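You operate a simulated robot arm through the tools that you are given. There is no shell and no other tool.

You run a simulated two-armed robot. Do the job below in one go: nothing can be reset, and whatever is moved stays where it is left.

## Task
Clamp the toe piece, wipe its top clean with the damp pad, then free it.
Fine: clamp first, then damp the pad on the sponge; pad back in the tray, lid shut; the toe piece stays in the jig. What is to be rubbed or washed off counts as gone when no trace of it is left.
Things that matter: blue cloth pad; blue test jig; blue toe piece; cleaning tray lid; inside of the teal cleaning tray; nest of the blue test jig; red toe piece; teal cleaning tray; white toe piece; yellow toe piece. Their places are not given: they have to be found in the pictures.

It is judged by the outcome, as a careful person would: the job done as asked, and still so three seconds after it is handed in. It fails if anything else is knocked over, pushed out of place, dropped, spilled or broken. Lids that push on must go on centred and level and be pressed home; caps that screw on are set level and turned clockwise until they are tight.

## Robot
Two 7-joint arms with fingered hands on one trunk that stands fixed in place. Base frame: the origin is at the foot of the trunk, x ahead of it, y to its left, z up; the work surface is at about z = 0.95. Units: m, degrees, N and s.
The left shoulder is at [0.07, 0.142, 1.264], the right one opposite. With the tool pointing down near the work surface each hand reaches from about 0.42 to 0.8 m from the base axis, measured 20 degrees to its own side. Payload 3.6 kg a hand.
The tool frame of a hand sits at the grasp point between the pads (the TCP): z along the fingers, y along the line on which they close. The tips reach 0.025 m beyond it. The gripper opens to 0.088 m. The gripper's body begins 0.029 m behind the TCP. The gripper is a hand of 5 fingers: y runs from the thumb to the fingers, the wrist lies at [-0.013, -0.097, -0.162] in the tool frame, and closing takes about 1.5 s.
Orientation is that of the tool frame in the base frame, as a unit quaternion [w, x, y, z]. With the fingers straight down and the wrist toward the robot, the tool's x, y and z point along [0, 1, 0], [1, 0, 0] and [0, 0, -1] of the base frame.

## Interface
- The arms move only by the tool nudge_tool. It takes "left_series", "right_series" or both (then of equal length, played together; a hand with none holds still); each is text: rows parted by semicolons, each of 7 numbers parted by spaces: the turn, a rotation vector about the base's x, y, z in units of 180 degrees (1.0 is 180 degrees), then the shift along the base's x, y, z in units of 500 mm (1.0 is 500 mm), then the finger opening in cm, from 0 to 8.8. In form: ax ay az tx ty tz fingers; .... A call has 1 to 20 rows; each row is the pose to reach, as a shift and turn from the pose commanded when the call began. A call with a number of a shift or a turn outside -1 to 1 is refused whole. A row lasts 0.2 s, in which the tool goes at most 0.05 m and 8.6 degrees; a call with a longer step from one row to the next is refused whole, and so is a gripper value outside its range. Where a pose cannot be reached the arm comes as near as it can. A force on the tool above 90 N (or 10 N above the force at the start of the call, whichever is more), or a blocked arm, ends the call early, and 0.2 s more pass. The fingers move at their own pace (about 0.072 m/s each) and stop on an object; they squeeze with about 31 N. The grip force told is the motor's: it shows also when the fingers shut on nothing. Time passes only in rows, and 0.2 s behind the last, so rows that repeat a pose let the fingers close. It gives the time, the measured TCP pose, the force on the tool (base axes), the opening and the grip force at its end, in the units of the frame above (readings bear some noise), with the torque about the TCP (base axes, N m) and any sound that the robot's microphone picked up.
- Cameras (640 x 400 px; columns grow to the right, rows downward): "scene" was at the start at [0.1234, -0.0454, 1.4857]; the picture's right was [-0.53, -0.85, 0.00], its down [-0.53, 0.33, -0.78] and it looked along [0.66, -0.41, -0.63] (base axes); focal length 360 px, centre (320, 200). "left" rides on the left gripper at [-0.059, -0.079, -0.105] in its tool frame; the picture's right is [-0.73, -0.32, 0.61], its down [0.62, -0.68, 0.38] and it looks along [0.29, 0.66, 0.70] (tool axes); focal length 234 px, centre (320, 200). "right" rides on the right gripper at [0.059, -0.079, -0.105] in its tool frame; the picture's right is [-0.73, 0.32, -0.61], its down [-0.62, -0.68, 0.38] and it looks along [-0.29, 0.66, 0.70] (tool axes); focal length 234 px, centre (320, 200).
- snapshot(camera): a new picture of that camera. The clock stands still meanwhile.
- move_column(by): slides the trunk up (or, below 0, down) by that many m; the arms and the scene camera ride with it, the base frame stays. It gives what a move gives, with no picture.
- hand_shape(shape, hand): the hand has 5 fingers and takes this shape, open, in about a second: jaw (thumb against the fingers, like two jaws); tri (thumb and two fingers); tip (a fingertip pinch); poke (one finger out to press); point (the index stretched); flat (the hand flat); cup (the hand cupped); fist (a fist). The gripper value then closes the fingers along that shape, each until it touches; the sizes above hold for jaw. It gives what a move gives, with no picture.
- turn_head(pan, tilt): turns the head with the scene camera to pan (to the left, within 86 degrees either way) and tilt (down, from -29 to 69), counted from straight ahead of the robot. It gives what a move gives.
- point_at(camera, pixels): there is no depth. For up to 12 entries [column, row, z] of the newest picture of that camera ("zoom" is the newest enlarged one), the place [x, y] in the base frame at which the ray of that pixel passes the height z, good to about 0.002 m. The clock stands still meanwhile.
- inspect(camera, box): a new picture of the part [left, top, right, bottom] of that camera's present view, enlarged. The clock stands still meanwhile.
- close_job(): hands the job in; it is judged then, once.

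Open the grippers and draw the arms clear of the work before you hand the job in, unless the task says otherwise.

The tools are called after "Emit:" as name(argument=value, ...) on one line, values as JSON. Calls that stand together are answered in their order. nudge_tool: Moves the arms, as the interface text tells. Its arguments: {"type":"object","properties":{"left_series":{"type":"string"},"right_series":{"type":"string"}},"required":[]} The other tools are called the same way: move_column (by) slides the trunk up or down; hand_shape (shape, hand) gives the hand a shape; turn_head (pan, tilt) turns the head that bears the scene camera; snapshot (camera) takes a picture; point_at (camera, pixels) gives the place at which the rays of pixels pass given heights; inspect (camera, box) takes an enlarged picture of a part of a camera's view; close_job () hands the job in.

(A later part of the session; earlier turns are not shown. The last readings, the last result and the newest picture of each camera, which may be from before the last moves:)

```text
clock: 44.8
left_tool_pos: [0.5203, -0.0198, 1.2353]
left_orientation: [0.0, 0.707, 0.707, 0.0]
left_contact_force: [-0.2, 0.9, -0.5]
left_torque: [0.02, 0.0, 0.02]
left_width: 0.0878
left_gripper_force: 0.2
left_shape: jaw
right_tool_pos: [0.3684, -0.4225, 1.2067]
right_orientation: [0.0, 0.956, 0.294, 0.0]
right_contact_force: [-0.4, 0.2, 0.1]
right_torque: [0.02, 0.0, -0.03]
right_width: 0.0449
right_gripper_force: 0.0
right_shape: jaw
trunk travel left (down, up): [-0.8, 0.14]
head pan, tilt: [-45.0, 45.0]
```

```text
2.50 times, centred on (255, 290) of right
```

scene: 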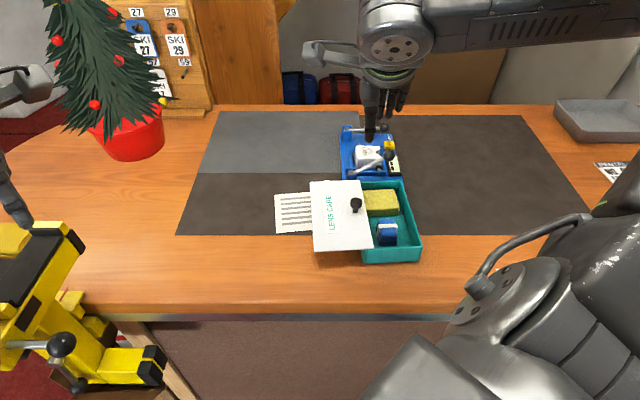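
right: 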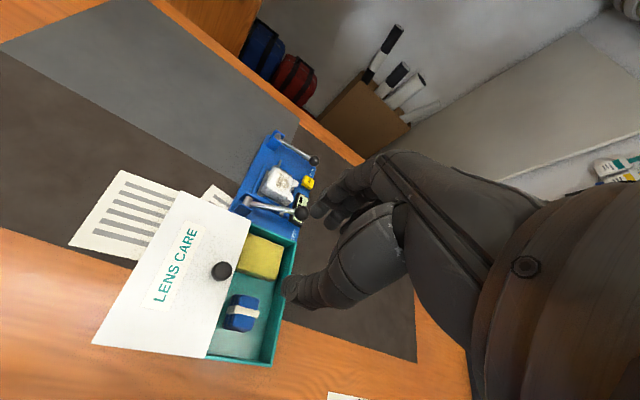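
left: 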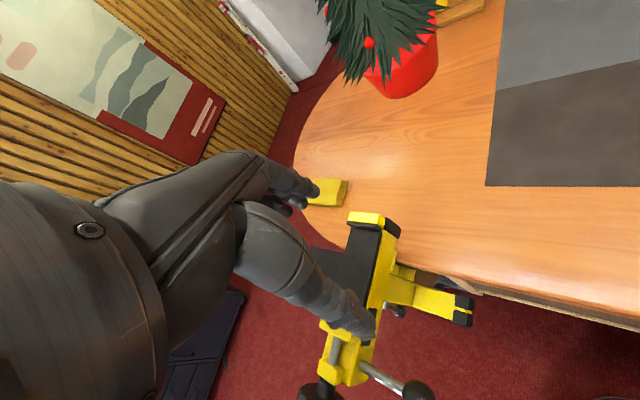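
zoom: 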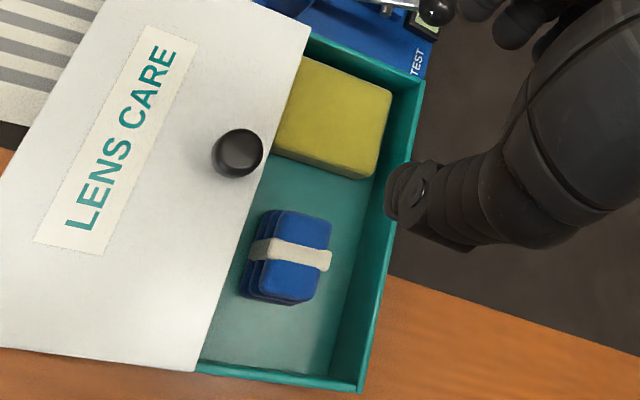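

The pad is a folded blue block with a white strap. I triangulate its top, the sponge top and the tray rim from both views.

Emit:
point_at(camera="zoom", pixels=[[283, 211, 0.96], [283, 211, 1.0], [332, 221, 0.96], [332, 221, 1.0], [312, 300, 0.96], [312, 300, 1.0], [265, 292, 0.96], [265, 292, 1.0], [392, 90, 0.96], [392, 90, 1.0], [376, 160, 0.96], [376, 160, 1.0]])

Emit:
point_at(camera="scene", pixels=[[378.7, 218.7, 0.96], [378.7, 218.7, 1.0], [393.9, 218.7, 0.96], [393.9, 218.7, 1.0], [397.2, 235, 0.96], [397.2, 235, 1.0], [381, 235, 0.96], [381, 235, 1.0], [394.5, 188.8, 0.96], [394.5, 188.8, 1.0], [399.2, 206.5, 0.96], [399.2, 206.5, 1.0]])

Emit:
point_at(camera="zoom", pixels=[[424, 80, 1.0], [360, 390, 1.0], [307, 32, 1.0], [240, 150, 1.02], [197, 370, 1.0], [310, 28, 1.0], [2, 343, 1.0]])

```text
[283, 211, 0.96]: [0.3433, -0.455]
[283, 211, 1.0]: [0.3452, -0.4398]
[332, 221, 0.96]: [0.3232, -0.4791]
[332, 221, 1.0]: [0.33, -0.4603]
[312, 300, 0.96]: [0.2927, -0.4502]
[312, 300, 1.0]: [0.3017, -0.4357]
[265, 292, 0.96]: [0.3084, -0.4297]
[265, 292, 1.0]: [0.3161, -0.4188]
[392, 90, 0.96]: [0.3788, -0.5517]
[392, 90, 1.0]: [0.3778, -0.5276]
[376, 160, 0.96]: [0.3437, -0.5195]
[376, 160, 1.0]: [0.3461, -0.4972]
```

```text
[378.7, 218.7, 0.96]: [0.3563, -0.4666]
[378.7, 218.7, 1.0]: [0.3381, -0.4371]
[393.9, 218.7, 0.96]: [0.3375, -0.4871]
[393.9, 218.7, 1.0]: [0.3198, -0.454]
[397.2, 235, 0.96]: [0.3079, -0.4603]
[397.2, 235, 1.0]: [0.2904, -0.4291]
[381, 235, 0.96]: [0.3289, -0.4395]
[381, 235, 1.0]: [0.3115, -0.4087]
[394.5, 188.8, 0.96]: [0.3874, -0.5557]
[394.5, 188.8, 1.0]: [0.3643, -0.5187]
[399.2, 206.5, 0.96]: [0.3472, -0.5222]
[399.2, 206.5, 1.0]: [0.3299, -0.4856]
```

```text
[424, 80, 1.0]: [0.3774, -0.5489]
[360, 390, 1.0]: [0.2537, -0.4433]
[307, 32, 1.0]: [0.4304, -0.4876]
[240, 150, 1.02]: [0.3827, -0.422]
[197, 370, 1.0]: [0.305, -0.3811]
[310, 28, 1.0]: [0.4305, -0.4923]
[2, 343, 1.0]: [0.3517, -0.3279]
```

Pad top centre ≈ (0.321,-0.444,0.984), about 38 x 30 mm, tray yaw ≈ -40.5°. I turn the hand to -40°, and move above the pad at z≈1.08 with 5.5 cm opening.

Emit:
nudge_tool(right_series="0 0 0.022 -0.024 -0.011 -0.05 5.5; 0 0 0.044 -0.048 -0.022 -0.11 5.5; 0 0 0.066 -0.07 -0.033 -0.17 5.5; 0 0 0.088 -0.0948 -0.043 -0.22 5.5; 0 0 0.088 -0.0948 -0.043 -0.254 5.5; 0 0 0.088 -0.0948 -0.043 -0.254 5.5")

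Emit:
snapshot(camera="right")

Emit:
inspect(camera="scene", box=[340, 150, 450, 270])

```text
clock: 46.1
left_tool_pos: [0.5197, -0.0203, 1.2347]
left_orientation: [0.001, 0.707, 0.707, 0.0]
left_contact_force: [-0.5, 0.2, -0.1]
left_torque: [0.02, 0.04, 0.01]
left_width: 0.0878
left_gripper_force: 0.0
left_shape: jaw
right_tool_pos: [0.3186, -0.442, 1.0811]
right_orientation: [0.0, 0.906, 0.423, 0.0]
right_contact_force: [0.1, 0.4, 0.0]
right_torque: [0.0, -0.01, -0.02]
right_width: 0.0546
right_gripper_force: 0.1
right_shape: jaw
trunk travel left (down, up): [-0.8, 0.14]
head pan, tilt: [-45.0, 45.0]
```

```text
taken
```

right: 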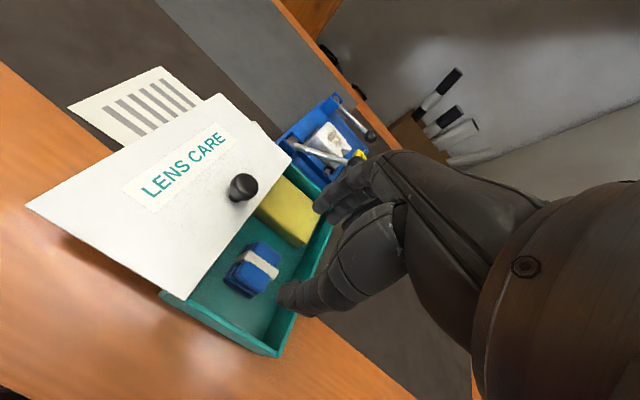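

```text
3.33 times, centred on (395, 210) of scene
```

zoom: 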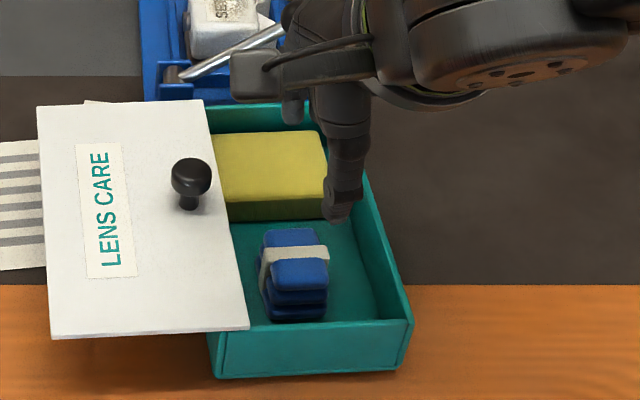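

Reached above the pad. I refine the pad's position from this nearer view (pad around (255,268) in the right picture).

Emit:
inspect(camera="right", box=[190, 210, 330, 330])

```text
3.33 times, centred on (260, 270) of right
```

zoom: 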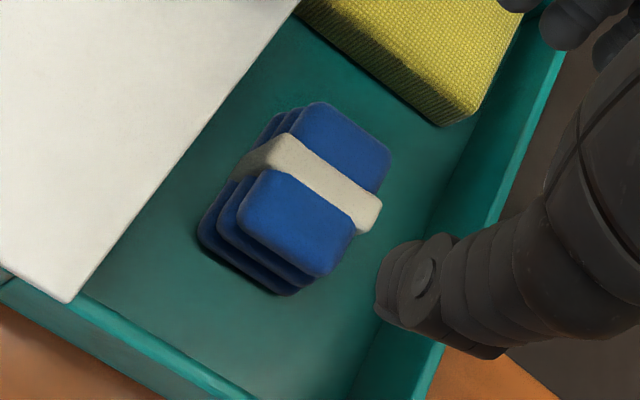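

The pad's top face corners are clear at (310,103), (390,155), (325,275), (240,200). I get their positions.

Emit:
point_at(camera="zoom", pixels=[[310, 104, 0.984], [390, 155, 0.984], [325, 275, 0.984], [238, 205, 0.984], [314, 188, 0.984], [285, 293, 0.957], [200, 235, 0.957], [470, 118, 0.957], [60, 300, 1.0], [8, 282, 1.0], [440, 345, 1.0]])

```text
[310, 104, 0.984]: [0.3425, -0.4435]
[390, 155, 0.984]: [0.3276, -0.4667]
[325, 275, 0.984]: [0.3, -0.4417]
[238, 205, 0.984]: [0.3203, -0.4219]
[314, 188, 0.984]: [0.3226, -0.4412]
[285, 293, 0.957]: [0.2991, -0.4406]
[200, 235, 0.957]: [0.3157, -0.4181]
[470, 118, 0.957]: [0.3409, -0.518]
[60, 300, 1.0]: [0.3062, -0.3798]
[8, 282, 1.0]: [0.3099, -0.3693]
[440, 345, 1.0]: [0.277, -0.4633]
```

Pad centre refined to (0.3226,-0.4435), from z 0.957 to 0.984. I lower straight down to TCP z≈0.992 with the jaw straddling it.

Emit:
nudge_tool(right_series="0 0 0 0.008 -0.003 -0.05 5.5; 0 0 0 0.008 -0.003 -0.1 5.5; 0 0 0 0.008 -0.003 -0.14 5.5; 0 0 0 0.008 -0.003 -0.178 5.5; 0 0 0 0.008 -0.003 -0.178 5.5")

Emit:
inspect(camera="right", box=[200, 160, 400, 330])

Emit:
inspect(camera="scene", box=[340, 170, 450, 270])

```text
clock: 47.4
left_tool_pos: [0.5197, -0.0192, 1.236]
left_orientation: [0.0, 0.707, 0.707, 0.0]
left_contact_force: [-0.3, -0.2, -0.3]
left_torque: [0.0, -0.03, 0.01]
left_width: 0.0877
left_gripper_force: 0.0
left_shape: jaw
right_tool_pos: [0.3247, -0.444, 0.9903]
right_orientation: [-0.001, 0.906, 0.423, 0.0]
right_contact_force: [-3.3, 2.0, 3.7]
right_torque: [-0.1, -0.08, -0.02]
right_width: 0.0536
right_gripper_force: 0.0
right_shape: jaw
trunk travel left (down, up): [-0.8, 0.14]
head pan, tilt: [-45.0, 45.0]
```

```text
2.35 times, centred on (300, 245) of right
```

zoom: 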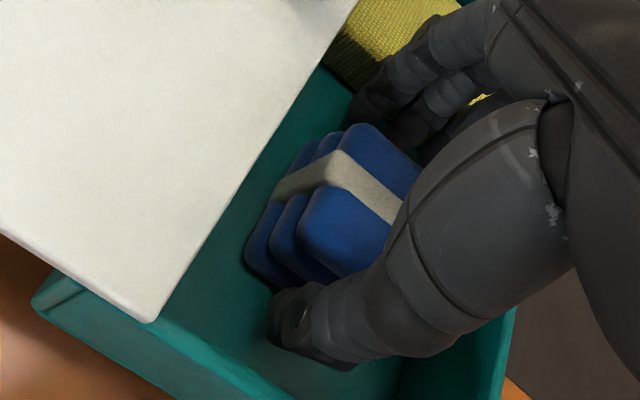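

```text
4.00 times, centred on (395, 220) of scene
```

zoom: 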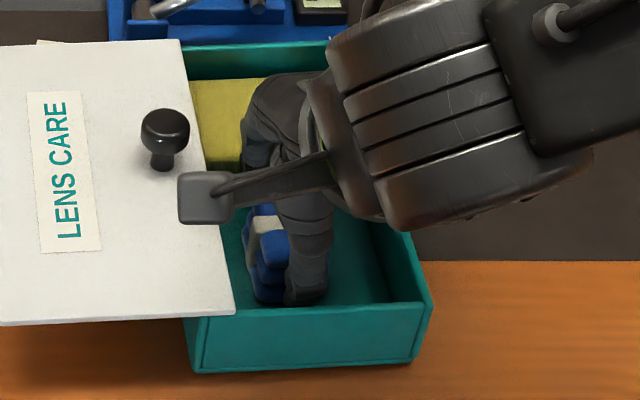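

The thumb sits about 8 mm right of the pad's middle (scene (305,290)), and the far fingers lightly touch the sponge. I shift the hand 7 mm left and narrow to 4.8 cm before closing.

Emit:
nudge_tool(right_series="0 0 0 0 0 0 4.8; 0 0 0 0.0045 0.0053 0 4.8; 0 0 0 0.009 0.0106 0 4.8; 0 0 0 0.009 0.0106 0 4.8")

Emit:
inspect(camera="right", box=[200, 160, 400, 330])

Emit:
inspect(camera="scene", box=[340, 170, 450, 270])

```text
clock: 48.4
left_tool_pos: [0.5207, -0.0193, 1.2356]
left_orientation: [0.0, 0.707, 0.707, 0.0]
left_contact_force: [0.2, -0.5, 1.1]
left_torque: [0.0, 0.02, 0.0]
left_width: 0.0878
left_gripper_force: 0.0
left_shape: jaw
right_tool_pos: [0.3306, -0.4379, 0.9919]
right_orientation: [0.0, 0.906, 0.424, 0.001]
right_contact_force: [-1.1, 0.4, 0.7]
right_torque: [0.01, 0.02, 0.0]
right_width: 0.048
right_gripper_force: 0.1
right_shape: jaw
trunk travel left (down, up): [-0.8, 0.14]
head pan, tilt: [-45.0, 45.0]
```

```text
2.35 times, centred on (300, 245) of right
```

zoom: 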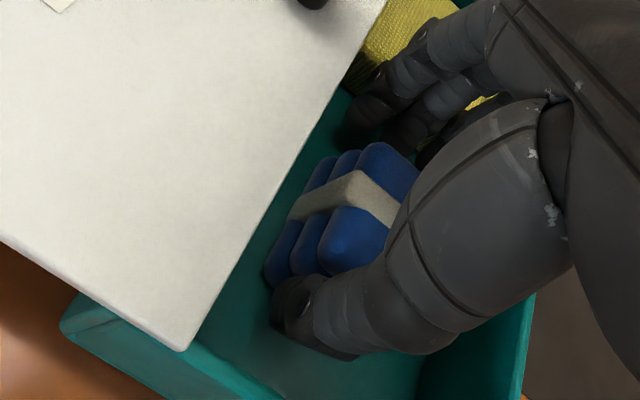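

```text
4.00 times, centred on (395, 220) of scene
```

zoom: 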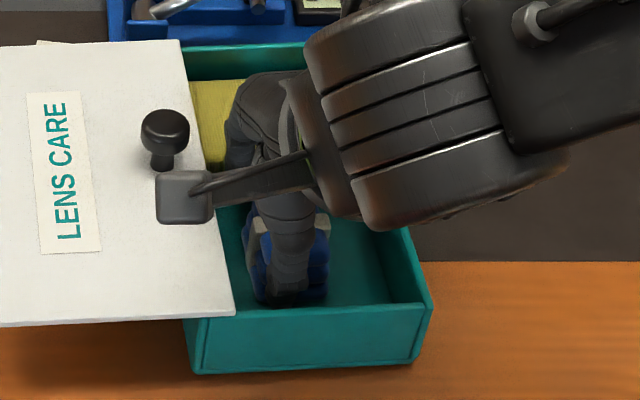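

Now the thumb is centred on the pad (scene column 290). I close the fingers.

Emit:
nudge_tool(right_series="0 0 0 0 0 0 3.5; 0 0 0 0 0 0 2.5; 0 0 0 0 0 0 1.5; 0 0 0 0 0 0 1.5; 0 0 0 0 0 0 1.5; 0 0 0 0 0 0 1.5")

Emit:
inspect(camera="right", box=[200, 160, 400, 330])

Emit:
inspect(camera="scene", box=[340, 170, 450, 270])

```text
clock: 49.8
left_tool_pos: [0.5204, -0.0195, 1.235]
left_orientation: [-0.001, 0.707, 0.707, -0.001]
left_contact_force: [0.6, 0.0, 0.4]
left_torque: [0.01, -0.02, 0.01]
left_width: 0.0878
left_gripper_force: 0.0
left_shape: jaw
right_tool_pos: [0.3294, -0.4393, 0.9917]
right_orientation: [0.0, 0.906, 0.423, -0.001]
right_contact_force: [0.4, 0.5, 4.3]
right_torque: [-0.07, -0.04, 0.06]
right_width: 0.0277
right_gripper_force: 31.2
right_shape: jaw
trunk travel left (down, up): [-0.8, 0.14]
head pan, tilt: [-45.0, 45.0]
```

```text
2.35 times, centred on (300, 245) of right
```

zoom: 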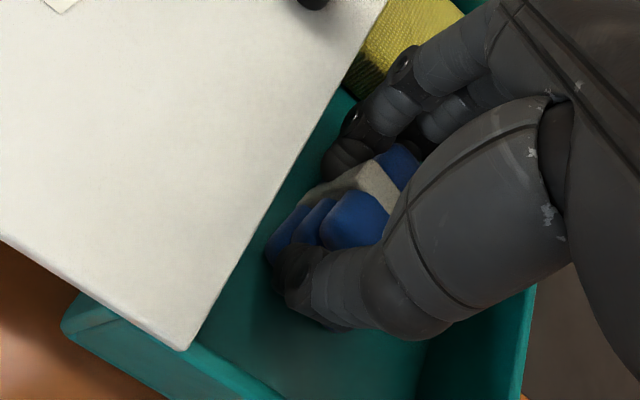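

```text
4.00 times, centred on (395, 220) of scene
```

zoom: 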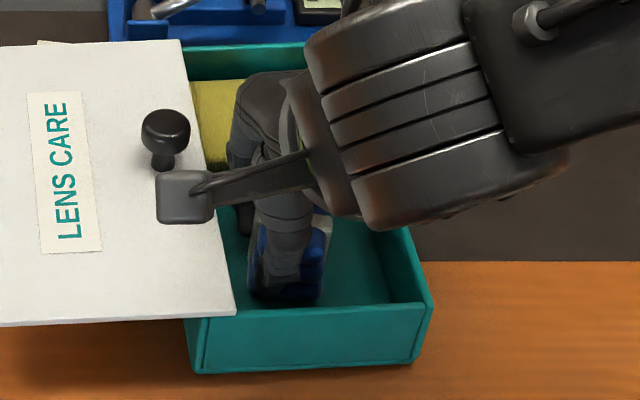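

The grip reads 31 N at 2.8 cm width. I lift straight up 6 cm and check that the pad comes along.

Emit:
nudge_tool(right_series="0 0 0 0 0 0.02 1.5; 0 0 0 0 0 0.05 1.5; 0 0 0 0 0 0.09 1.5; 0 0 0 0 0 0.14 1.5; 0 0 0 0 0 0.14 1.5")

Emit:
snapshot(camera="right")

Emit:
inspect(camera="scene", box=[340, 150, 450, 270])

```text
clock: 51.0
left_tool_pos: [0.5208, -0.0195, 1.2347]
left_orientation: [0.0, 0.708, 0.706, 0.0]
left_contact_force: [0.2, -0.6, -0.5]
left_torque: [-0.01, 0.02, 0.02]
left_width: 0.0876
left_gripper_force: 0.0
left_shape: jaw
right_tool_pos: [0.3299, -0.4377, 1.0616]
right_orientation: [0.0, 0.906, 0.423, 0.0]
right_contact_force: [0.8, -0.2, -0.7]
right_torque: [0.02, -0.01, -0.01]
right_width: 0.0268
right_gripper_force: 30.7
right_shape: jaw
trunk travel left (down, up): [-0.8, 0.14]
head pan, tilt: [-45.0, 45.0]
```

```text
taken
```

right: 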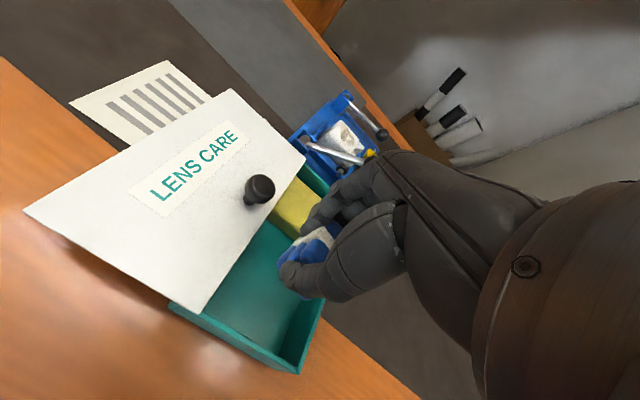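

```text
3.33 times, centred on (395, 210) of scene
```

zoom: 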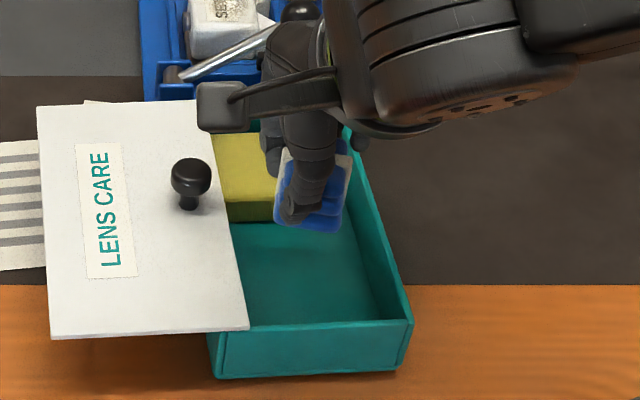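

The pad came up with the hand. I zoom to see how it sits in the fingers.

Emit:
inspect(camera="right", box=[250, 190, 390, 310])

Emit:
inspect(camera="scene", box=[360, 165, 420, 225])

```text
3.33 times, centred on (320, 250) of right
```

zoom: 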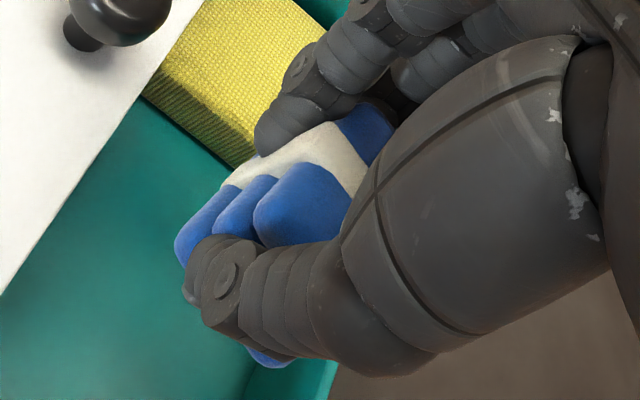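

```text
6.67 times, centred on (390, 195) of scene
```

zoom: 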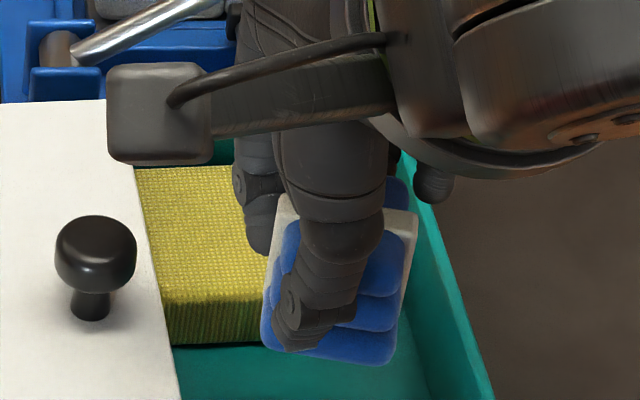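

The pad is held upright, slightly yawed, its bottom about 1 cm below the fingertips. I move at z≈1.07 to above the sponge (TCP ≈ (0.379,-0.488)).

Emit:
nudge_tool(right_series="0 0 0 0.02 -0.02 0.016 1.5; 0 0 0 0.05 -0.05 0.02 1.5; 0 0 0 0.08 -0.08 0.02 1.5; 0 0 0 0.0976 -0.1 0.02 1.5; 0 0 0 0.0976 -0.1 0.02 1.5")

Emit:
snapshot(camera="right")

Emit:
inspect(camera="scene", box=[340, 130, 450, 250])

```text
clock: 52.1
left_tool_pos: [0.5212, -0.0199, 1.2354]
left_orientation: [0.0, 0.708, 0.707, 0.001]
left_contact_force: [0.3, 0.3, -0.6]
left_torque: [0.0, 0.01, -0.03]
left_width: 0.0875
left_gripper_force: 0.0
left_shape: jaw
right_tool_pos: [0.3783, -0.4877, 1.0723]
right_orientation: [0.0, 0.906, 0.424, 0.0]
right_contact_force: [0.3, -0.4, -0.8]
right_torque: [-0.01, -0.02, -0.02]
right_width: 0.0269
right_gripper_force: 30.9
right_shape: jaw
trunk travel left (down, up): [-0.8, 0.14]
head pan, tilt: [-45.0, 45.0]
```

```text
taken
```

right: 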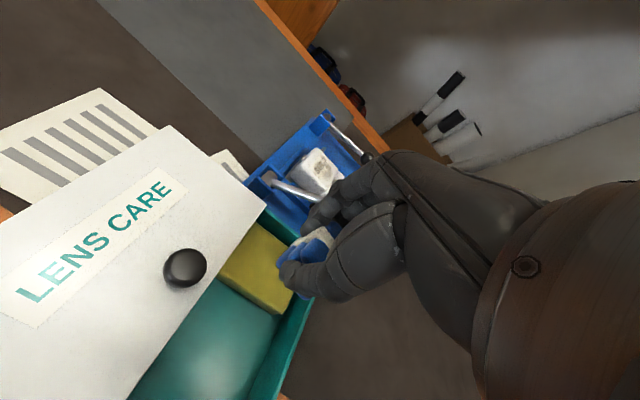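

```text
3.33 times, centred on (395, 190) of scene
```

zoom: 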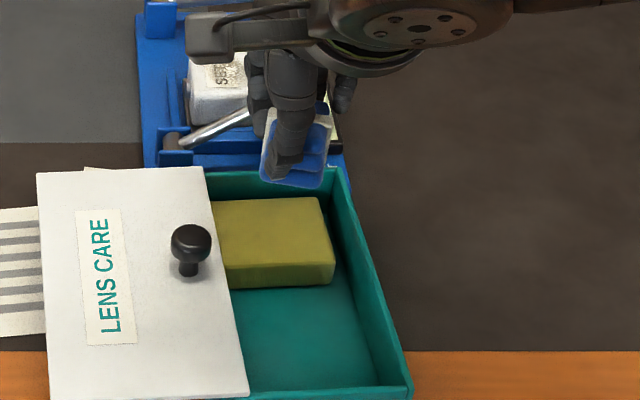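

The whole exposed sponge is visible: top corners at zoom (320,197), (333,262), (225,265). I compute its place.

Emit:
point_at(camera="zoom", pixels=[[320, 197, 0.976], [333, 262, 0.976], [225, 265, 0.976], [213, 200, 0.976], [275, 230, 0.976], [334, 282, 0.957], [228, 287, 0.957], [345, 168, 1.0], [410, 385, 1.0], [205, 172, 1.0]])

```text
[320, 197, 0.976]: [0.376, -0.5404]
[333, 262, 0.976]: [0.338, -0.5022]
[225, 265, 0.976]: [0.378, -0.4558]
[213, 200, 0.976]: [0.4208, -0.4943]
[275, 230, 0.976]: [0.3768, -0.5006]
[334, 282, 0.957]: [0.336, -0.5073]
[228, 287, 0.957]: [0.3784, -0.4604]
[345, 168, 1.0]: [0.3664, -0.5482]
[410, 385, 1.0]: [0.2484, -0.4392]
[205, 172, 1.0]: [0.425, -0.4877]
```

Sponge top is at z≈0.976 spanning well under the pad. I shift 3 mm nearer for finger clearance and lower to just above contact.

Emit:
nudge_tool(right_series="0 0 0 -0.0046 0.004 -0.04 1.5; 0 0 0 -0.0046 0.004 -0.08 1.5; 0 0 0 -0.0046 0.004 -0.105 1.5; 0 0 0 -0.0046 0.004 -0.116 1.5; 0 0 0 -0.0046 0.004 -0.116 1.5")

Emit:
inspect(camera="right", box=[200, 150, 400, 310])

Emit:
inspect(camera="scene", box=[340, 130, 450, 250])

```text
clock: 53.4
left_tool_pos: [0.5196, -0.0193, 1.2359]
left_orientation: [0.001, 0.707, 0.708, 0.0]
left_contact_force: [-0.1, -0.4, -0.6]
left_torque: [-0.01, 0.02, 0.0]
left_width: 0.0877
left_gripper_force: 0.1
left_shape: jaw
right_tool_pos: [0.3779, -0.4846, 1.0152]
right_orientation: [0.002, 0.906, 0.424, -0.001]
right_contact_force: [0.8, -1.7, 11.0]
right_torque: [-0.32, -0.13, 0.02]
right_width: 0.0269
right_gripper_force: 30.8
right_shape: jaw
trunk travel left (down, up): [-0.8, 0.14]
head pan, tilt: [-45.0, 45.0]
```

```text
2.50 times, centred on (300, 230) of right
```

zoom: 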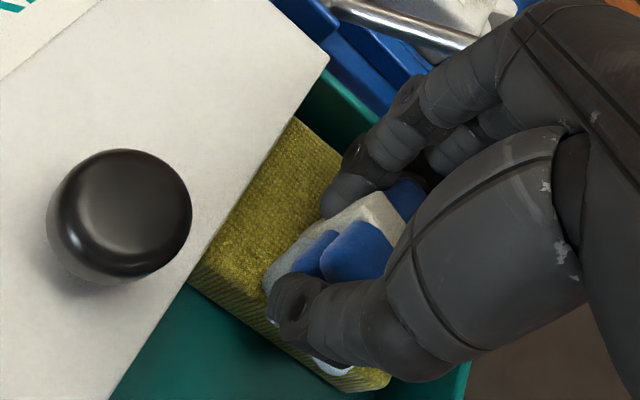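

```text
3.33 times, centred on (395, 190) of scene
```

zoom: 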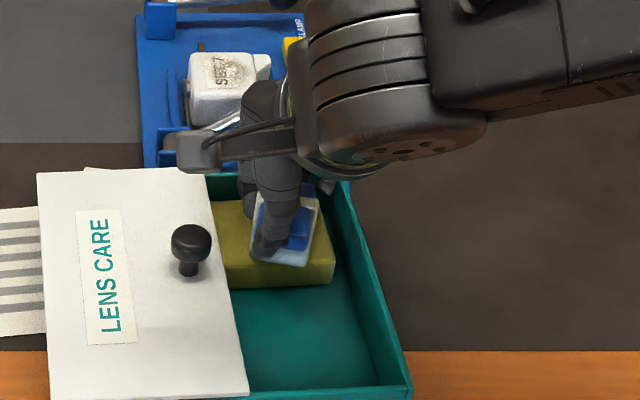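

The pad touches the sponge with 11 N and its lower layer already looks paler (wet). I press 3 mm more and hold for a second.

Emit:
nudge_tool(right_series="0 0 0 0 0 -0.004 1.5; 0 0 0 0 0 -0.006 1.5; 0 0 0 0 0 -0.006 1.5; 0 0 0 0 0 -0.006 1.5; 0 0 0 0 0 -0.006 1.5; 0 0 0 0 0 -0.006 1.5")

Emit:
inspect(camera="scene", box=[365, 165, 425, 225])

```text
clock: 54.8
left_tool_pos: [0.5175, -0.0181, 1.2372]
left_orientation: [0.001, 0.707, 0.707, -0.002]
left_contact_force: [0.2, -0.2, -0.3]
left_torque: [0.0, 0.04, -0.01]
left_width: 0.0875
left_gripper_force: 0.0
left_shape: jaw
right_tool_pos: [0.3758, -0.4834, 1.0133]
right_orientation: [0.003, 0.906, 0.423, 0.0]
right_contact_force: [5.4, -4.4, 31.8]
right_torque: [-0.77, -0.35, 0.08]
right_width: 0.0289
right_gripper_force: 30.7
right_shape: jaw
trunk travel left (down, up): [-0.8, 0.14]
head pan, tilt: [-45.0, 45.0]
```

```text
6.67 times, centred on (395, 195) of scene
```

zoom: 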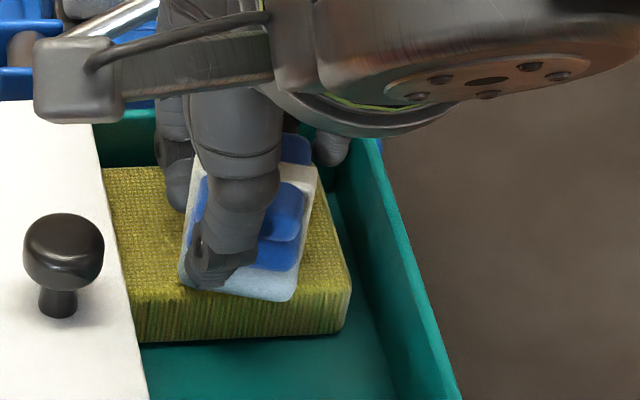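

Pressed with 32 N; the bottom layer is now pale and wet. I lift the pad straight out of the tray.

Emit:
nudge_tool(right_series="0 0 0 0 0 0.03 1.5; 0 0 0 0 0 0.08 1.5; 0 0 0 0 0 0.15 1.5; 0 0 0 0 0 0.23 1.5; 0 0 0 0 0 0.3 1.5; 0 0 0 0 0 0.3 1.5")

Emit:
snapshot(camera="right")

Emit:
snapshot(camera="scene")

Emit:
inspect(camera="scene", box=[330, 60, 450, 260])

```text
clock: 56.1
left_tool_pos: [0.5207, -0.0192, 1.2346]
left_orientation: [0.0, 0.707, 0.707, 0.0]
left_contact_force: [-0.2, -1.0, 0.2]
left_torque: [0.0, 0.02, 0.0]
left_width: 0.0879
left_gripper_force: 0.0
left_shape: jaw
right_tool_pos: [0.3784, -0.486, 1.1583]
right_orientation: [0.0, 0.906, 0.423, 0.001]
right_contact_force: [-0.2, 1.0, -1.5]
right_torque: [0.0, 0.0, 0.0]
right_width: 0.0261
right_gripper_force: 31.0
right_shape: jaw
trunk travel left (down, up): [-0.8, 0.14]
head pan, tilt: [-45.0, 45.0]
```

```text
taken
```

right: 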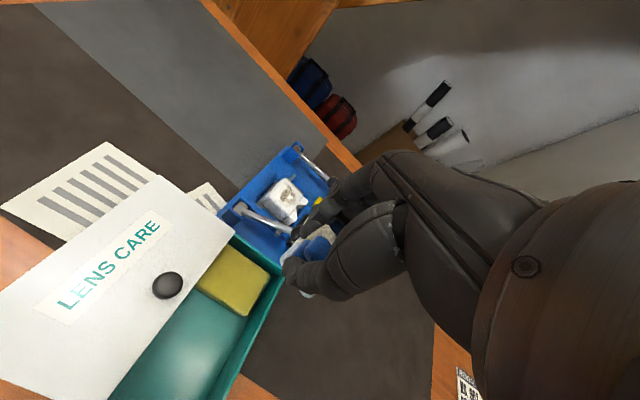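

```text
taken
```

scene: 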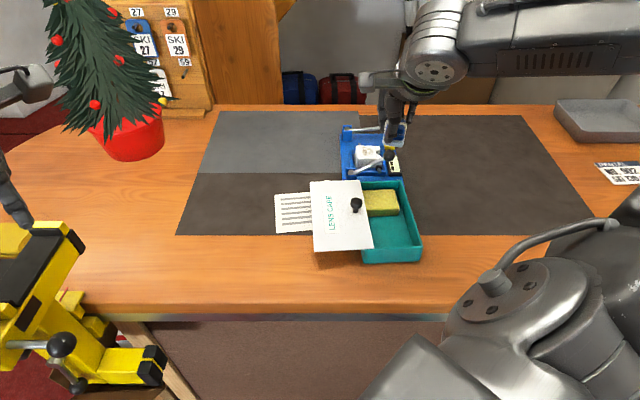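

```text
2.00 times, centred on (390, 160) of scene
```

zoom: 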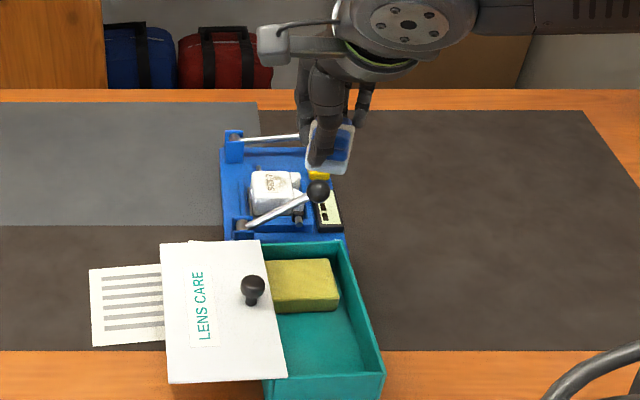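

The damp pad is up and clear. I zoom on the toe piece from both cameras to measure its top and the clamp block.

Emit:
inspect(camera="scene", box=[340, 120, 410, 185])

Emit:
inspect(camera="right", box=[230, 135, 340, 245])

```text
6.15 times, centred on (375, 152) of scene
```

zoom: 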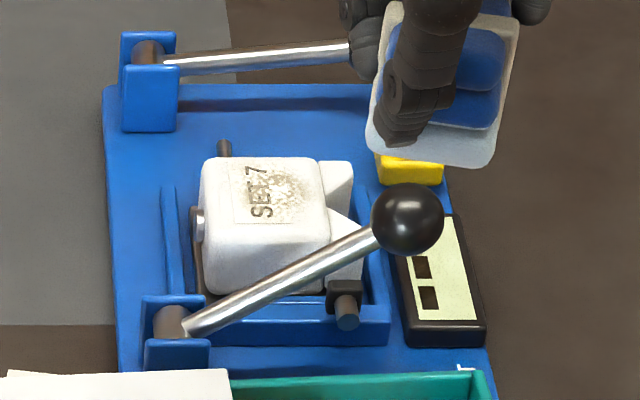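

```text
3.64 times, centred on (285, 190) of right
```

zoom: 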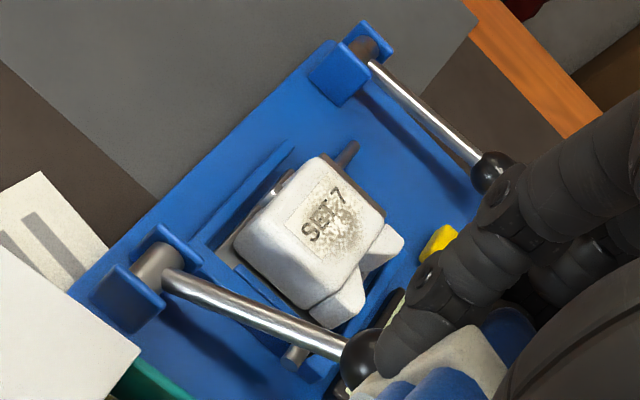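

I triangulate the label corners on the toe piece top from the right zoom and the scene view.

Emit:
point_at(camera="zoom", pixels=[[322, 165, 0.97], [322, 165, 1.01], [284, 213, 0.97], [284, 213, 1.01], [378, 210, 0.97], [378, 210, 1.01], [337, 263, 0.97], [337, 263, 1.01], [338, 194, 0.97], [338, 194, 1.01], [312, 237, 0.97], [312, 237, 1.01]])

Emit:
point_at(camera="scene", pixels=[[360.9, 146, 0.97], [360.9, 146, 1.01], [361.8, 155.9, 0.97], [361.8, 155.9, 1.01], [372.7, 145.5, 0.97], [372.7, 145.5, 1.01], [373.9, 155.3, 0.97], [373.9, 155.3, 1.01], [364.6, 147.3, 0.97], [364.6, 147.3, 1.01], [364.8, 154.1, 0.97], [364.8, 154.1, 1.01]])

```text
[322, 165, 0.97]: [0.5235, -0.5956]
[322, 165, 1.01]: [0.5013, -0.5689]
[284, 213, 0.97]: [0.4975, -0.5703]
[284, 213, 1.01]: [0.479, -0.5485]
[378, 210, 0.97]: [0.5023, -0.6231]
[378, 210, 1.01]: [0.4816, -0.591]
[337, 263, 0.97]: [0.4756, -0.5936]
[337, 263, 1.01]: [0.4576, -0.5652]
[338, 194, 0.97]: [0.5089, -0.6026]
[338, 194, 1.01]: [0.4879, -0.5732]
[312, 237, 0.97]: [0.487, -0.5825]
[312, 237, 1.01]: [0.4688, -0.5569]
```

```text
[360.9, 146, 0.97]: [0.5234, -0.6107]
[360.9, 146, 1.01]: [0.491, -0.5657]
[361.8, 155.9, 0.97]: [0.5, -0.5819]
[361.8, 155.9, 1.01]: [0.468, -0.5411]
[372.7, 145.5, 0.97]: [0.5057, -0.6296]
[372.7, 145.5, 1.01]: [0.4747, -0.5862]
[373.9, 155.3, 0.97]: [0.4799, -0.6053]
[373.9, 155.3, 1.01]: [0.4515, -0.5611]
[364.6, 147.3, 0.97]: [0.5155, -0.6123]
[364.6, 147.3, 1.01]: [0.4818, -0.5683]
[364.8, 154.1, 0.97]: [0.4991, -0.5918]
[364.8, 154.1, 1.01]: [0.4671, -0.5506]
```

Toe top is about z≈0.992, label centre ≈ (0.487,-0.582). I check where the pad's bottom edge lies relative to the hand from the scene zoom (near-bottom corners (365,140), (495,168)).

Emit:
point_at(camera="scene", pixels=[[382.3, 142.2, 1.124], [403.4, 146.8, 1.124], [382.3, 142.2, 1.13], [403.4, 146.8, 1.13]])

Emit:
inspect(camera="scene", box=[375, 95, 425, 155])

Emit:
inspect(camera="right", box=[260, 190, 380, 310])

```text
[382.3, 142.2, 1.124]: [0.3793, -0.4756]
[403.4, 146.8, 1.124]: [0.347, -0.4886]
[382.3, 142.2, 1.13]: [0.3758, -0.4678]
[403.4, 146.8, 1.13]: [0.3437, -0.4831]
```

```text
6.67 times, centred on (400, 125) of scene
```

zoom: 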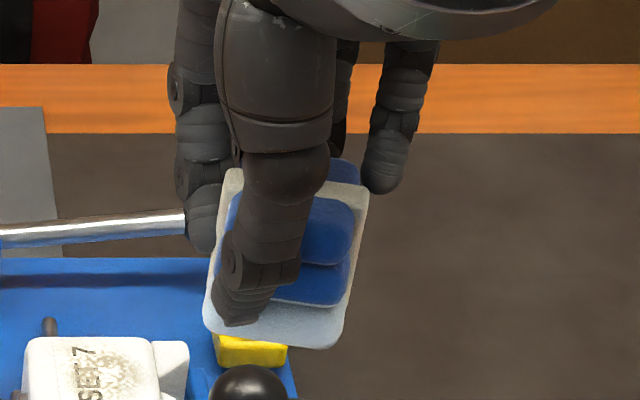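

```text
3.33 times, centred on (320, 250) of right
```

zoom: 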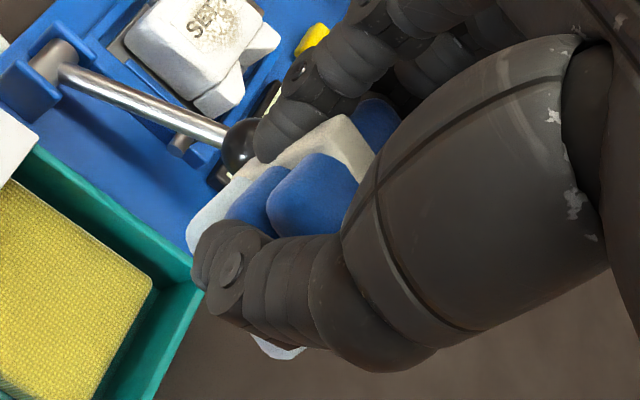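

The pad hangs about 16 mm to the hand's -x side of the TCP, yawed ~-65°. I carry it over the toe piece so the pad centre is above the label: TCP to (0.4955,-0.568) at z≈1.12.

Emit:
nudge_tool(right_series="0 0 0 0.05 -0.035 0 1.5; 0 0 0 0.1 -0.07 0 1.5; 0 0 0 0.15 -0.105 0 1.5; 0 0 0 0.2 -0.14 -0.02 1.5; 0 0 0 0.234 -0.164 -0.06 1.5; 0 0 0 0.234 -0.164 -0.08 1.5; 0 0 0 0.234 -0.164 -0.08 1.5")

Emit:
snapshot(camera="right")

Emit:
inspect(camera="scene", box=[330, 80, 440, 190])

```text
clock: 57.8
left_tool_pos: [0.5202, -0.0195, 1.2352]
left_orientation: [0.001, 0.707, 0.707, 0.0]
left_contact_force: [0.5, 0.6, -0.3]
left_torque: [0.0, 0.01, -0.03]
left_width: 0.0877
left_gripper_force: 0.0
left_shape: jaw
right_tool_pos: [0.4922, -0.5698, 1.1206]
right_orientation: [0.0, 0.906, 0.424, 0.0]
right_contact_force: [0.0, -1.1, -0.3]
right_torque: [-0.02, -0.02, 0.03]
right_width: 0.026
right_gripper_force: 31.0
right_shape: jaw
trunk travel left (down, up): [-0.8, 0.14]
head pan, tilt: [-45.0, 45.0]
```

```text
taken
```

right: 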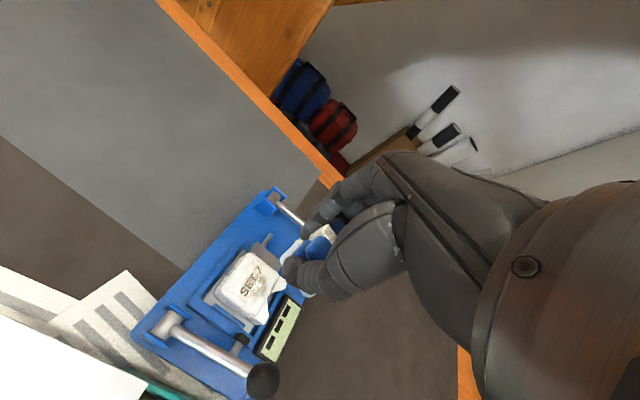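

```text
3.64 times, centred on (385, 135) of scene
```

zoom: 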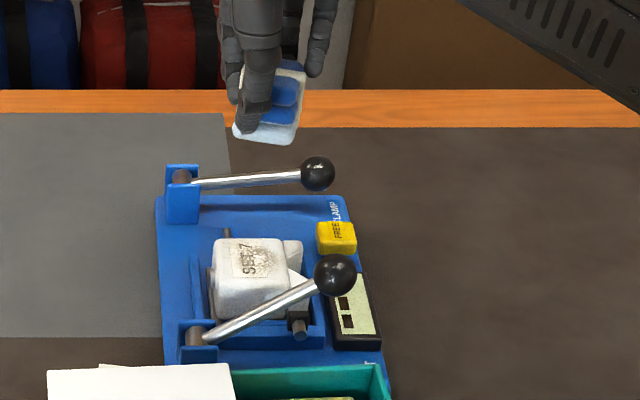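

The pad is above the toe piece. I check the pad's near-bottom edge (zoom (233,133)-(300,143)) and the label again from the closer right camera.

Emit:
point_at(camera="zoom", pixels=[[233, 133, 1.084], [298, 143, 1.084], [233, 133, 1.088], [298, 143, 1.088], [230, 242, 0.992], [283, 240, 0.992], [288, 275, 0.992], [235, 280, 0.992], [213, 240, 0.992], [285, 283, 0.992]])

Emit:
inspect(camera="right", box=[190, 225, 310, 345])

```text
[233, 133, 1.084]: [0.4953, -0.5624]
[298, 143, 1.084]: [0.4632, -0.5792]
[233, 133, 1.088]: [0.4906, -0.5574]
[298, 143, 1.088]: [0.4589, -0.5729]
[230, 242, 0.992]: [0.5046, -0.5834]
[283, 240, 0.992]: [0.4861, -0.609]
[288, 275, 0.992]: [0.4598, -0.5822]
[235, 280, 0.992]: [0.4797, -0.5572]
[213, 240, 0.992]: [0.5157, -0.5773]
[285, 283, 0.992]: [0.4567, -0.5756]
```

```text
3.33 times, centred on (250, 285) of right
```

zoom: 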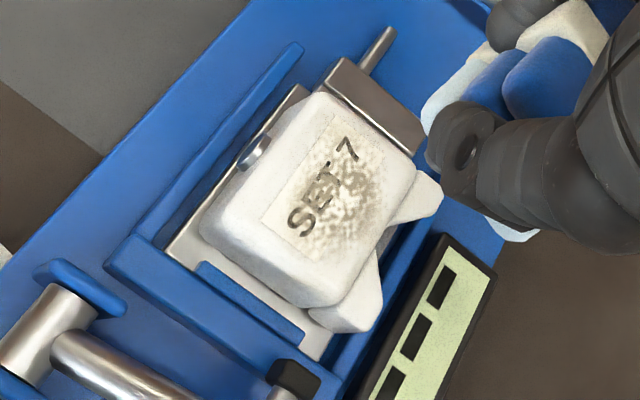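

Now a clear close view of the dirty top; the clamp block touches the toe piece's far side. I get positions of the label and top-face corners from here.

Emit:
point_at(camera="zoom", pixels=[[332, 115, 0.992], [262, 222, 0.992], [330, 195, 0.992], [310, 95, 0.992], [415, 175, 0.992], [350, 290, 0.992], [225, 215, 0.992], [360, 85, 0.985], [347, 147, 0.992], [302, 225, 0.992], [360, 200, 0.992]])

```text
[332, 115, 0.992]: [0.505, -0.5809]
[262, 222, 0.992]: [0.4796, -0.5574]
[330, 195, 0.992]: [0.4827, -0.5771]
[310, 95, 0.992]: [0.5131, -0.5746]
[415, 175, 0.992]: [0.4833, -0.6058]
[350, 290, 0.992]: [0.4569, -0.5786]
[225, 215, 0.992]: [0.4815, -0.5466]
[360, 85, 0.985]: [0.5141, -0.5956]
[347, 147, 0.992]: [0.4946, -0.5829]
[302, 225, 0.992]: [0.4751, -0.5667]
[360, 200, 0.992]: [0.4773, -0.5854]
```

Top face centre is (0.4837,-0.5764) at z≈0.992, about 43 mm square. I move the pad over that centre and lower to just above contact.

Emit:
nudge_tool(right_series="0 0 0 -0.004 0.016 -0.04 1.5; 0 0 0 -0.004 0.016 -0.09 1.5; 0 0 0 -0.004 0.016 -0.13 1.5; 0 0 0 -0.004 0.016 -0.155 1.5; 0 0 0 -0.004 0.016 -0.16 1.5; 0 0 0 -0.004 0.016 -0.16 1.5")

Emit:
inspect(camera="scene", box=[340, 110, 410, 180])

Emit:
inspect(camera="right", box=[190, 180, 370, 330])

```text
clock: 59.1
left_tool_pos: [0.521, -0.0203, 1.234]
left_orientation: [0.0, 0.707, 0.707, 0.0]
left_contact_force: [1.6, 0.5, 0.9]
left_torque: [-0.02, 0.04, 0.03]
left_width: 0.0875
left_gripper_force: 0.0
left_shape: jaw
right_tool_pos: [0.4905, -0.5614, 1.0385]
right_orientation: [0.0, 0.906, 0.423, 0.0]
right_contact_force: [-0.5, 0.2, -0.3]
right_torque: [0.0, 0.02, -0.05]
right_width: 0.0255
right_gripper_force: 30.8
right_shape: jaw
trunk travel left (down, up): [-0.8, 0.14]
head pan, tilt: [-45.0, 45.0]
```

```text
5.71 times, centred on (375, 145) of scene
```

zoom: 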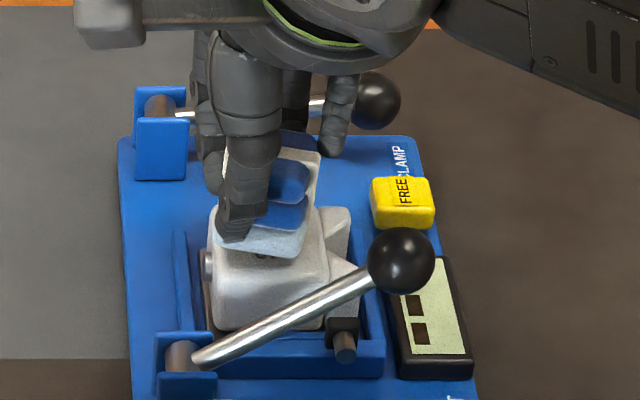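

```text
2.67 times, centred on (280, 255) of right
```

zoom: 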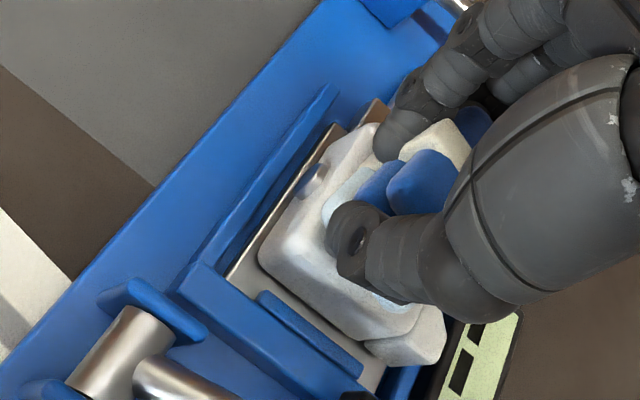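

The pad is just above the top. I lower in 2 mm steps to make contact.

Emit:
nudge_tool(right_series="0 0 0 0 0 -0.004 1.5; 0 0 0 0 0 -0.008 1.5; 0 0 0 0 0 -0.012 1.5; 0 0 0 0 0 -0.012 1.5")

```text
clock: 60.1
left_tool_pos: [0.5219, -0.0207, 1.2353]
left_orientation: [0.0, 0.708, 0.706, 0.0]
left_contact_force: [0.3, 0.7, -0.1]
left_torque: [-0.01, -0.01, 0.03]
left_width: 0.0876
left_gripper_force: 0.0
left_shape: jaw
right_tool_pos: [0.491, -0.5615, 1.0349]
right_orientation: [0.0, 0.907, 0.422, 0.0]
right_contact_force: [0.2, -0.4, -0.3]
right_torque: [0.01, -0.01, 0.02]
right_width: 0.0256
right_gripper_force: 31.3
right_shape: jaw
trunk travel left (down, up): [-0.8, 0.14]
head pan, tilt: [-45.0, 45.0]
```

No contact yet at z 1.0349. I go lower in 2 mm steps.

Emit:
nudge_tool(right_series="0 0 0 0 0 -0.004 1.5; 0 0 0 0 0 -0.008 1.5; 0 0 0 0 0 -0.012 1.5; 0 0 0 0 0 -0.012 1.5")

```text
clock: 61.1
left_tool_pos: [0.5179, -0.0183, 1.2367]
left_orientation: [0.001, 0.708, 0.707, 0.0]
left_contact_force: [-0.8, 0.6, -0.2]
left_torque: [0.02, -0.01, 0.01]
left_width: 0.0878
left_gripper_force: 0.1
left_shape: jaw
right_tool_pos: [0.4896, -0.5593, 1.0307]
right_orientation: [0.003, 0.906, 0.422, 0.001]
right_contact_force: [3.5, -4.4, 23.8]
right_torque: [-0.8, -0.37, -0.01]
right_width: 0.0274
right_gripper_force: 30.9
right_shape: jaw
trunk travel left (down, up): [-0.8, 0.14]
head pan, tilt: [-45.0, 45.0]
```

Contact at 24 N. I ease up 1 mm and start wiping strokes across the top in a raster.

Emit:
nudge_tool(right_series="0 0 0 0 0 0.002 1.5; 0 0 0 -0.01 -0.0098 0.002 1.5; 0 0 0 -0.02 -0.0195 0.002 1.5; 0 0 0 -0.01 -0.0098 0.002 1.5; 0 0 0 0 0 0.002 1.5; 0 0 0 0.01 0.0098 0.002 1.5; 0 0 0 0.02 0.0195 0.002 1.5; 0 0 0 0.034 0.0052 0.002 1.5; 0 0 0 0.014 -0.0143 0.002 1.5; 0 0 0 -0.006 -0.0338 0.002 1.5; 0 0 0 -0.034 -0.0052 0.002 1.5; 0 0 0 -0.014 0.0143 0.002 1.5; 0 0 0 0.006 0.0338 0.002 1.5; 0 0 0 0 0 0.002 1.5; 0 0 0 0 0 0.002 1.5")

Emit:
inspect(camera="scene", box=[340, 110, 410, 180])

Emit:
inspect(camera="right", box=[190, 180, 370, 330])

```text
clock: 64.3
left_tool_pos: [0.519, -0.0167, 1.2366]
left_orientation: [0.001, 0.707, 0.707, 0.0]
left_contact_force: [0.3, 1.0, -0.7]
left_torque: [0.0, -0.03, 0.04]
left_width: 0.0876
left_gripper_force: 0.0
left_shape: jaw
right_tool_pos: [0.4878, -0.5588, 1.0322]
right_orientation: [0.001, 0.906, 0.423, 0.001]
right_contact_force: [1.6, 3.2, 15.3]
right_torque: [-0.3, -0.18, 0.07]
right_width: 0.0266
right_gripper_force: 30.9
right_shape: jaw
trunk travel left (down, up): [-0.8, 0.14]
head pan, tilt: [-45.0, 45.0]
```

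```text
5.71 times, centred on (375, 145) of scene
```

zoom: 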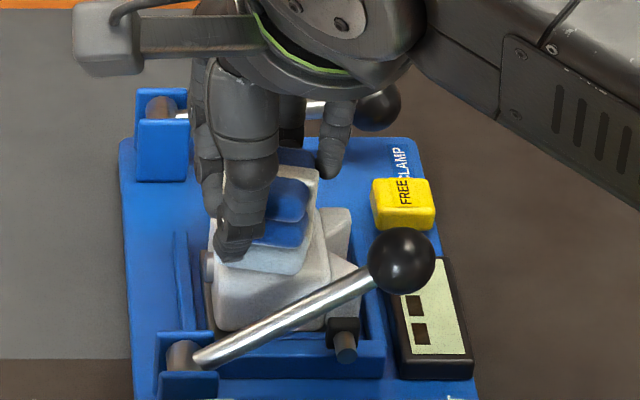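

```text
2.67 times, centred on (280, 255) of right
```

zoom: 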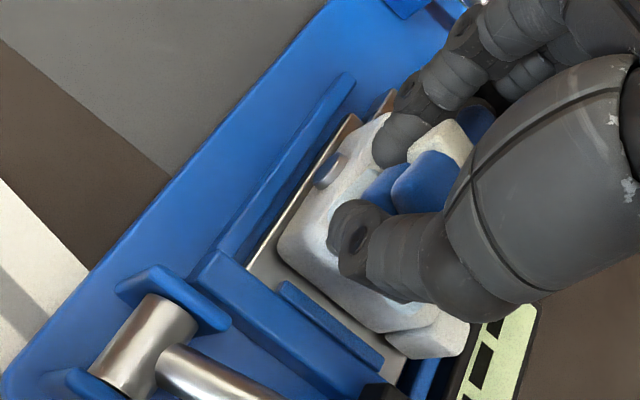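

Strokes done with about 15 N. I lift the pad 9 cm to look at the top.

Emit:
nudge_tool(right_series="0 0 0 0 0 0.04 1.5; 0 0 0 0 0 0.1 1.5; 0 0 0 0 0 0.18 1.5; 0 0 0 0 0 0.18 1.5")

Emit:
inspect(camera="right", box=[190, 220, 320, 345])

Emit:
inspect(camera="scene", box=[340, 110, 410, 180])

```text
clock: 65.3
left_tool_pos: [0.5197, -0.0209, 1.2353]
left_orientation: [-0.001, 0.707, 0.707, 0.001]
left_contact_force: [-0.2, 0.1, -0.6]
left_torque: [0.01, 0.01, -0.04]
left_width: 0.0877
left_gripper_force: 0.1
left_shape: jaw
right_tool_pos: [0.4929, -0.5594, 1.1194]
right_orientation: [-0.001, 0.906, 0.423, -0.001]
right_contact_force: [0.2, 0.0, -1.1]
right_torque: [0.05, 0.0, 0.05]
right_width: 0.0256
right_gripper_force: 31.2
right_shape: jaw
trunk travel left (down, up): [-0.8, 0.14]
head pan, tilt: [-45.0, 45.0]
```

```text
3.20 times, centred on (255, 282) of right
```

zoom: 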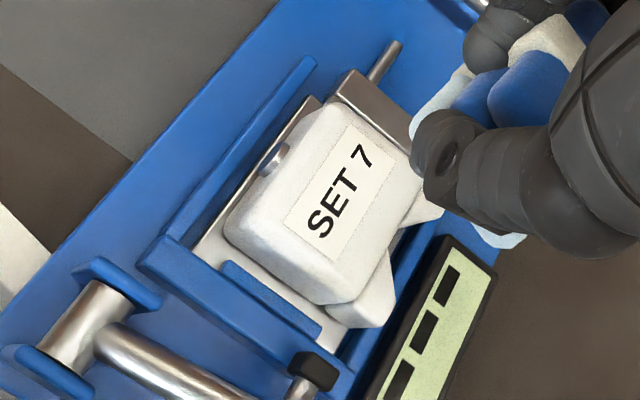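

```text
5.71 times, centred on (375, 145) of scene
```

zoom: 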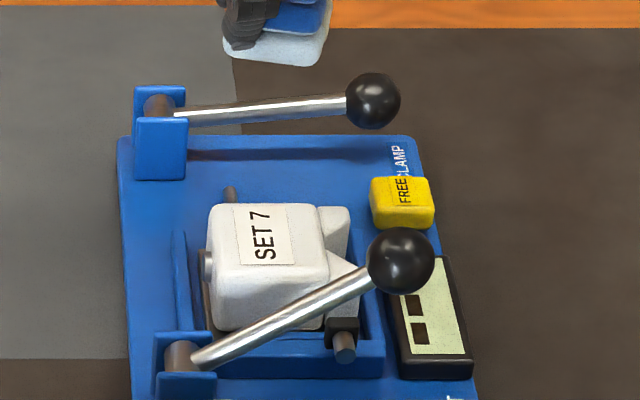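

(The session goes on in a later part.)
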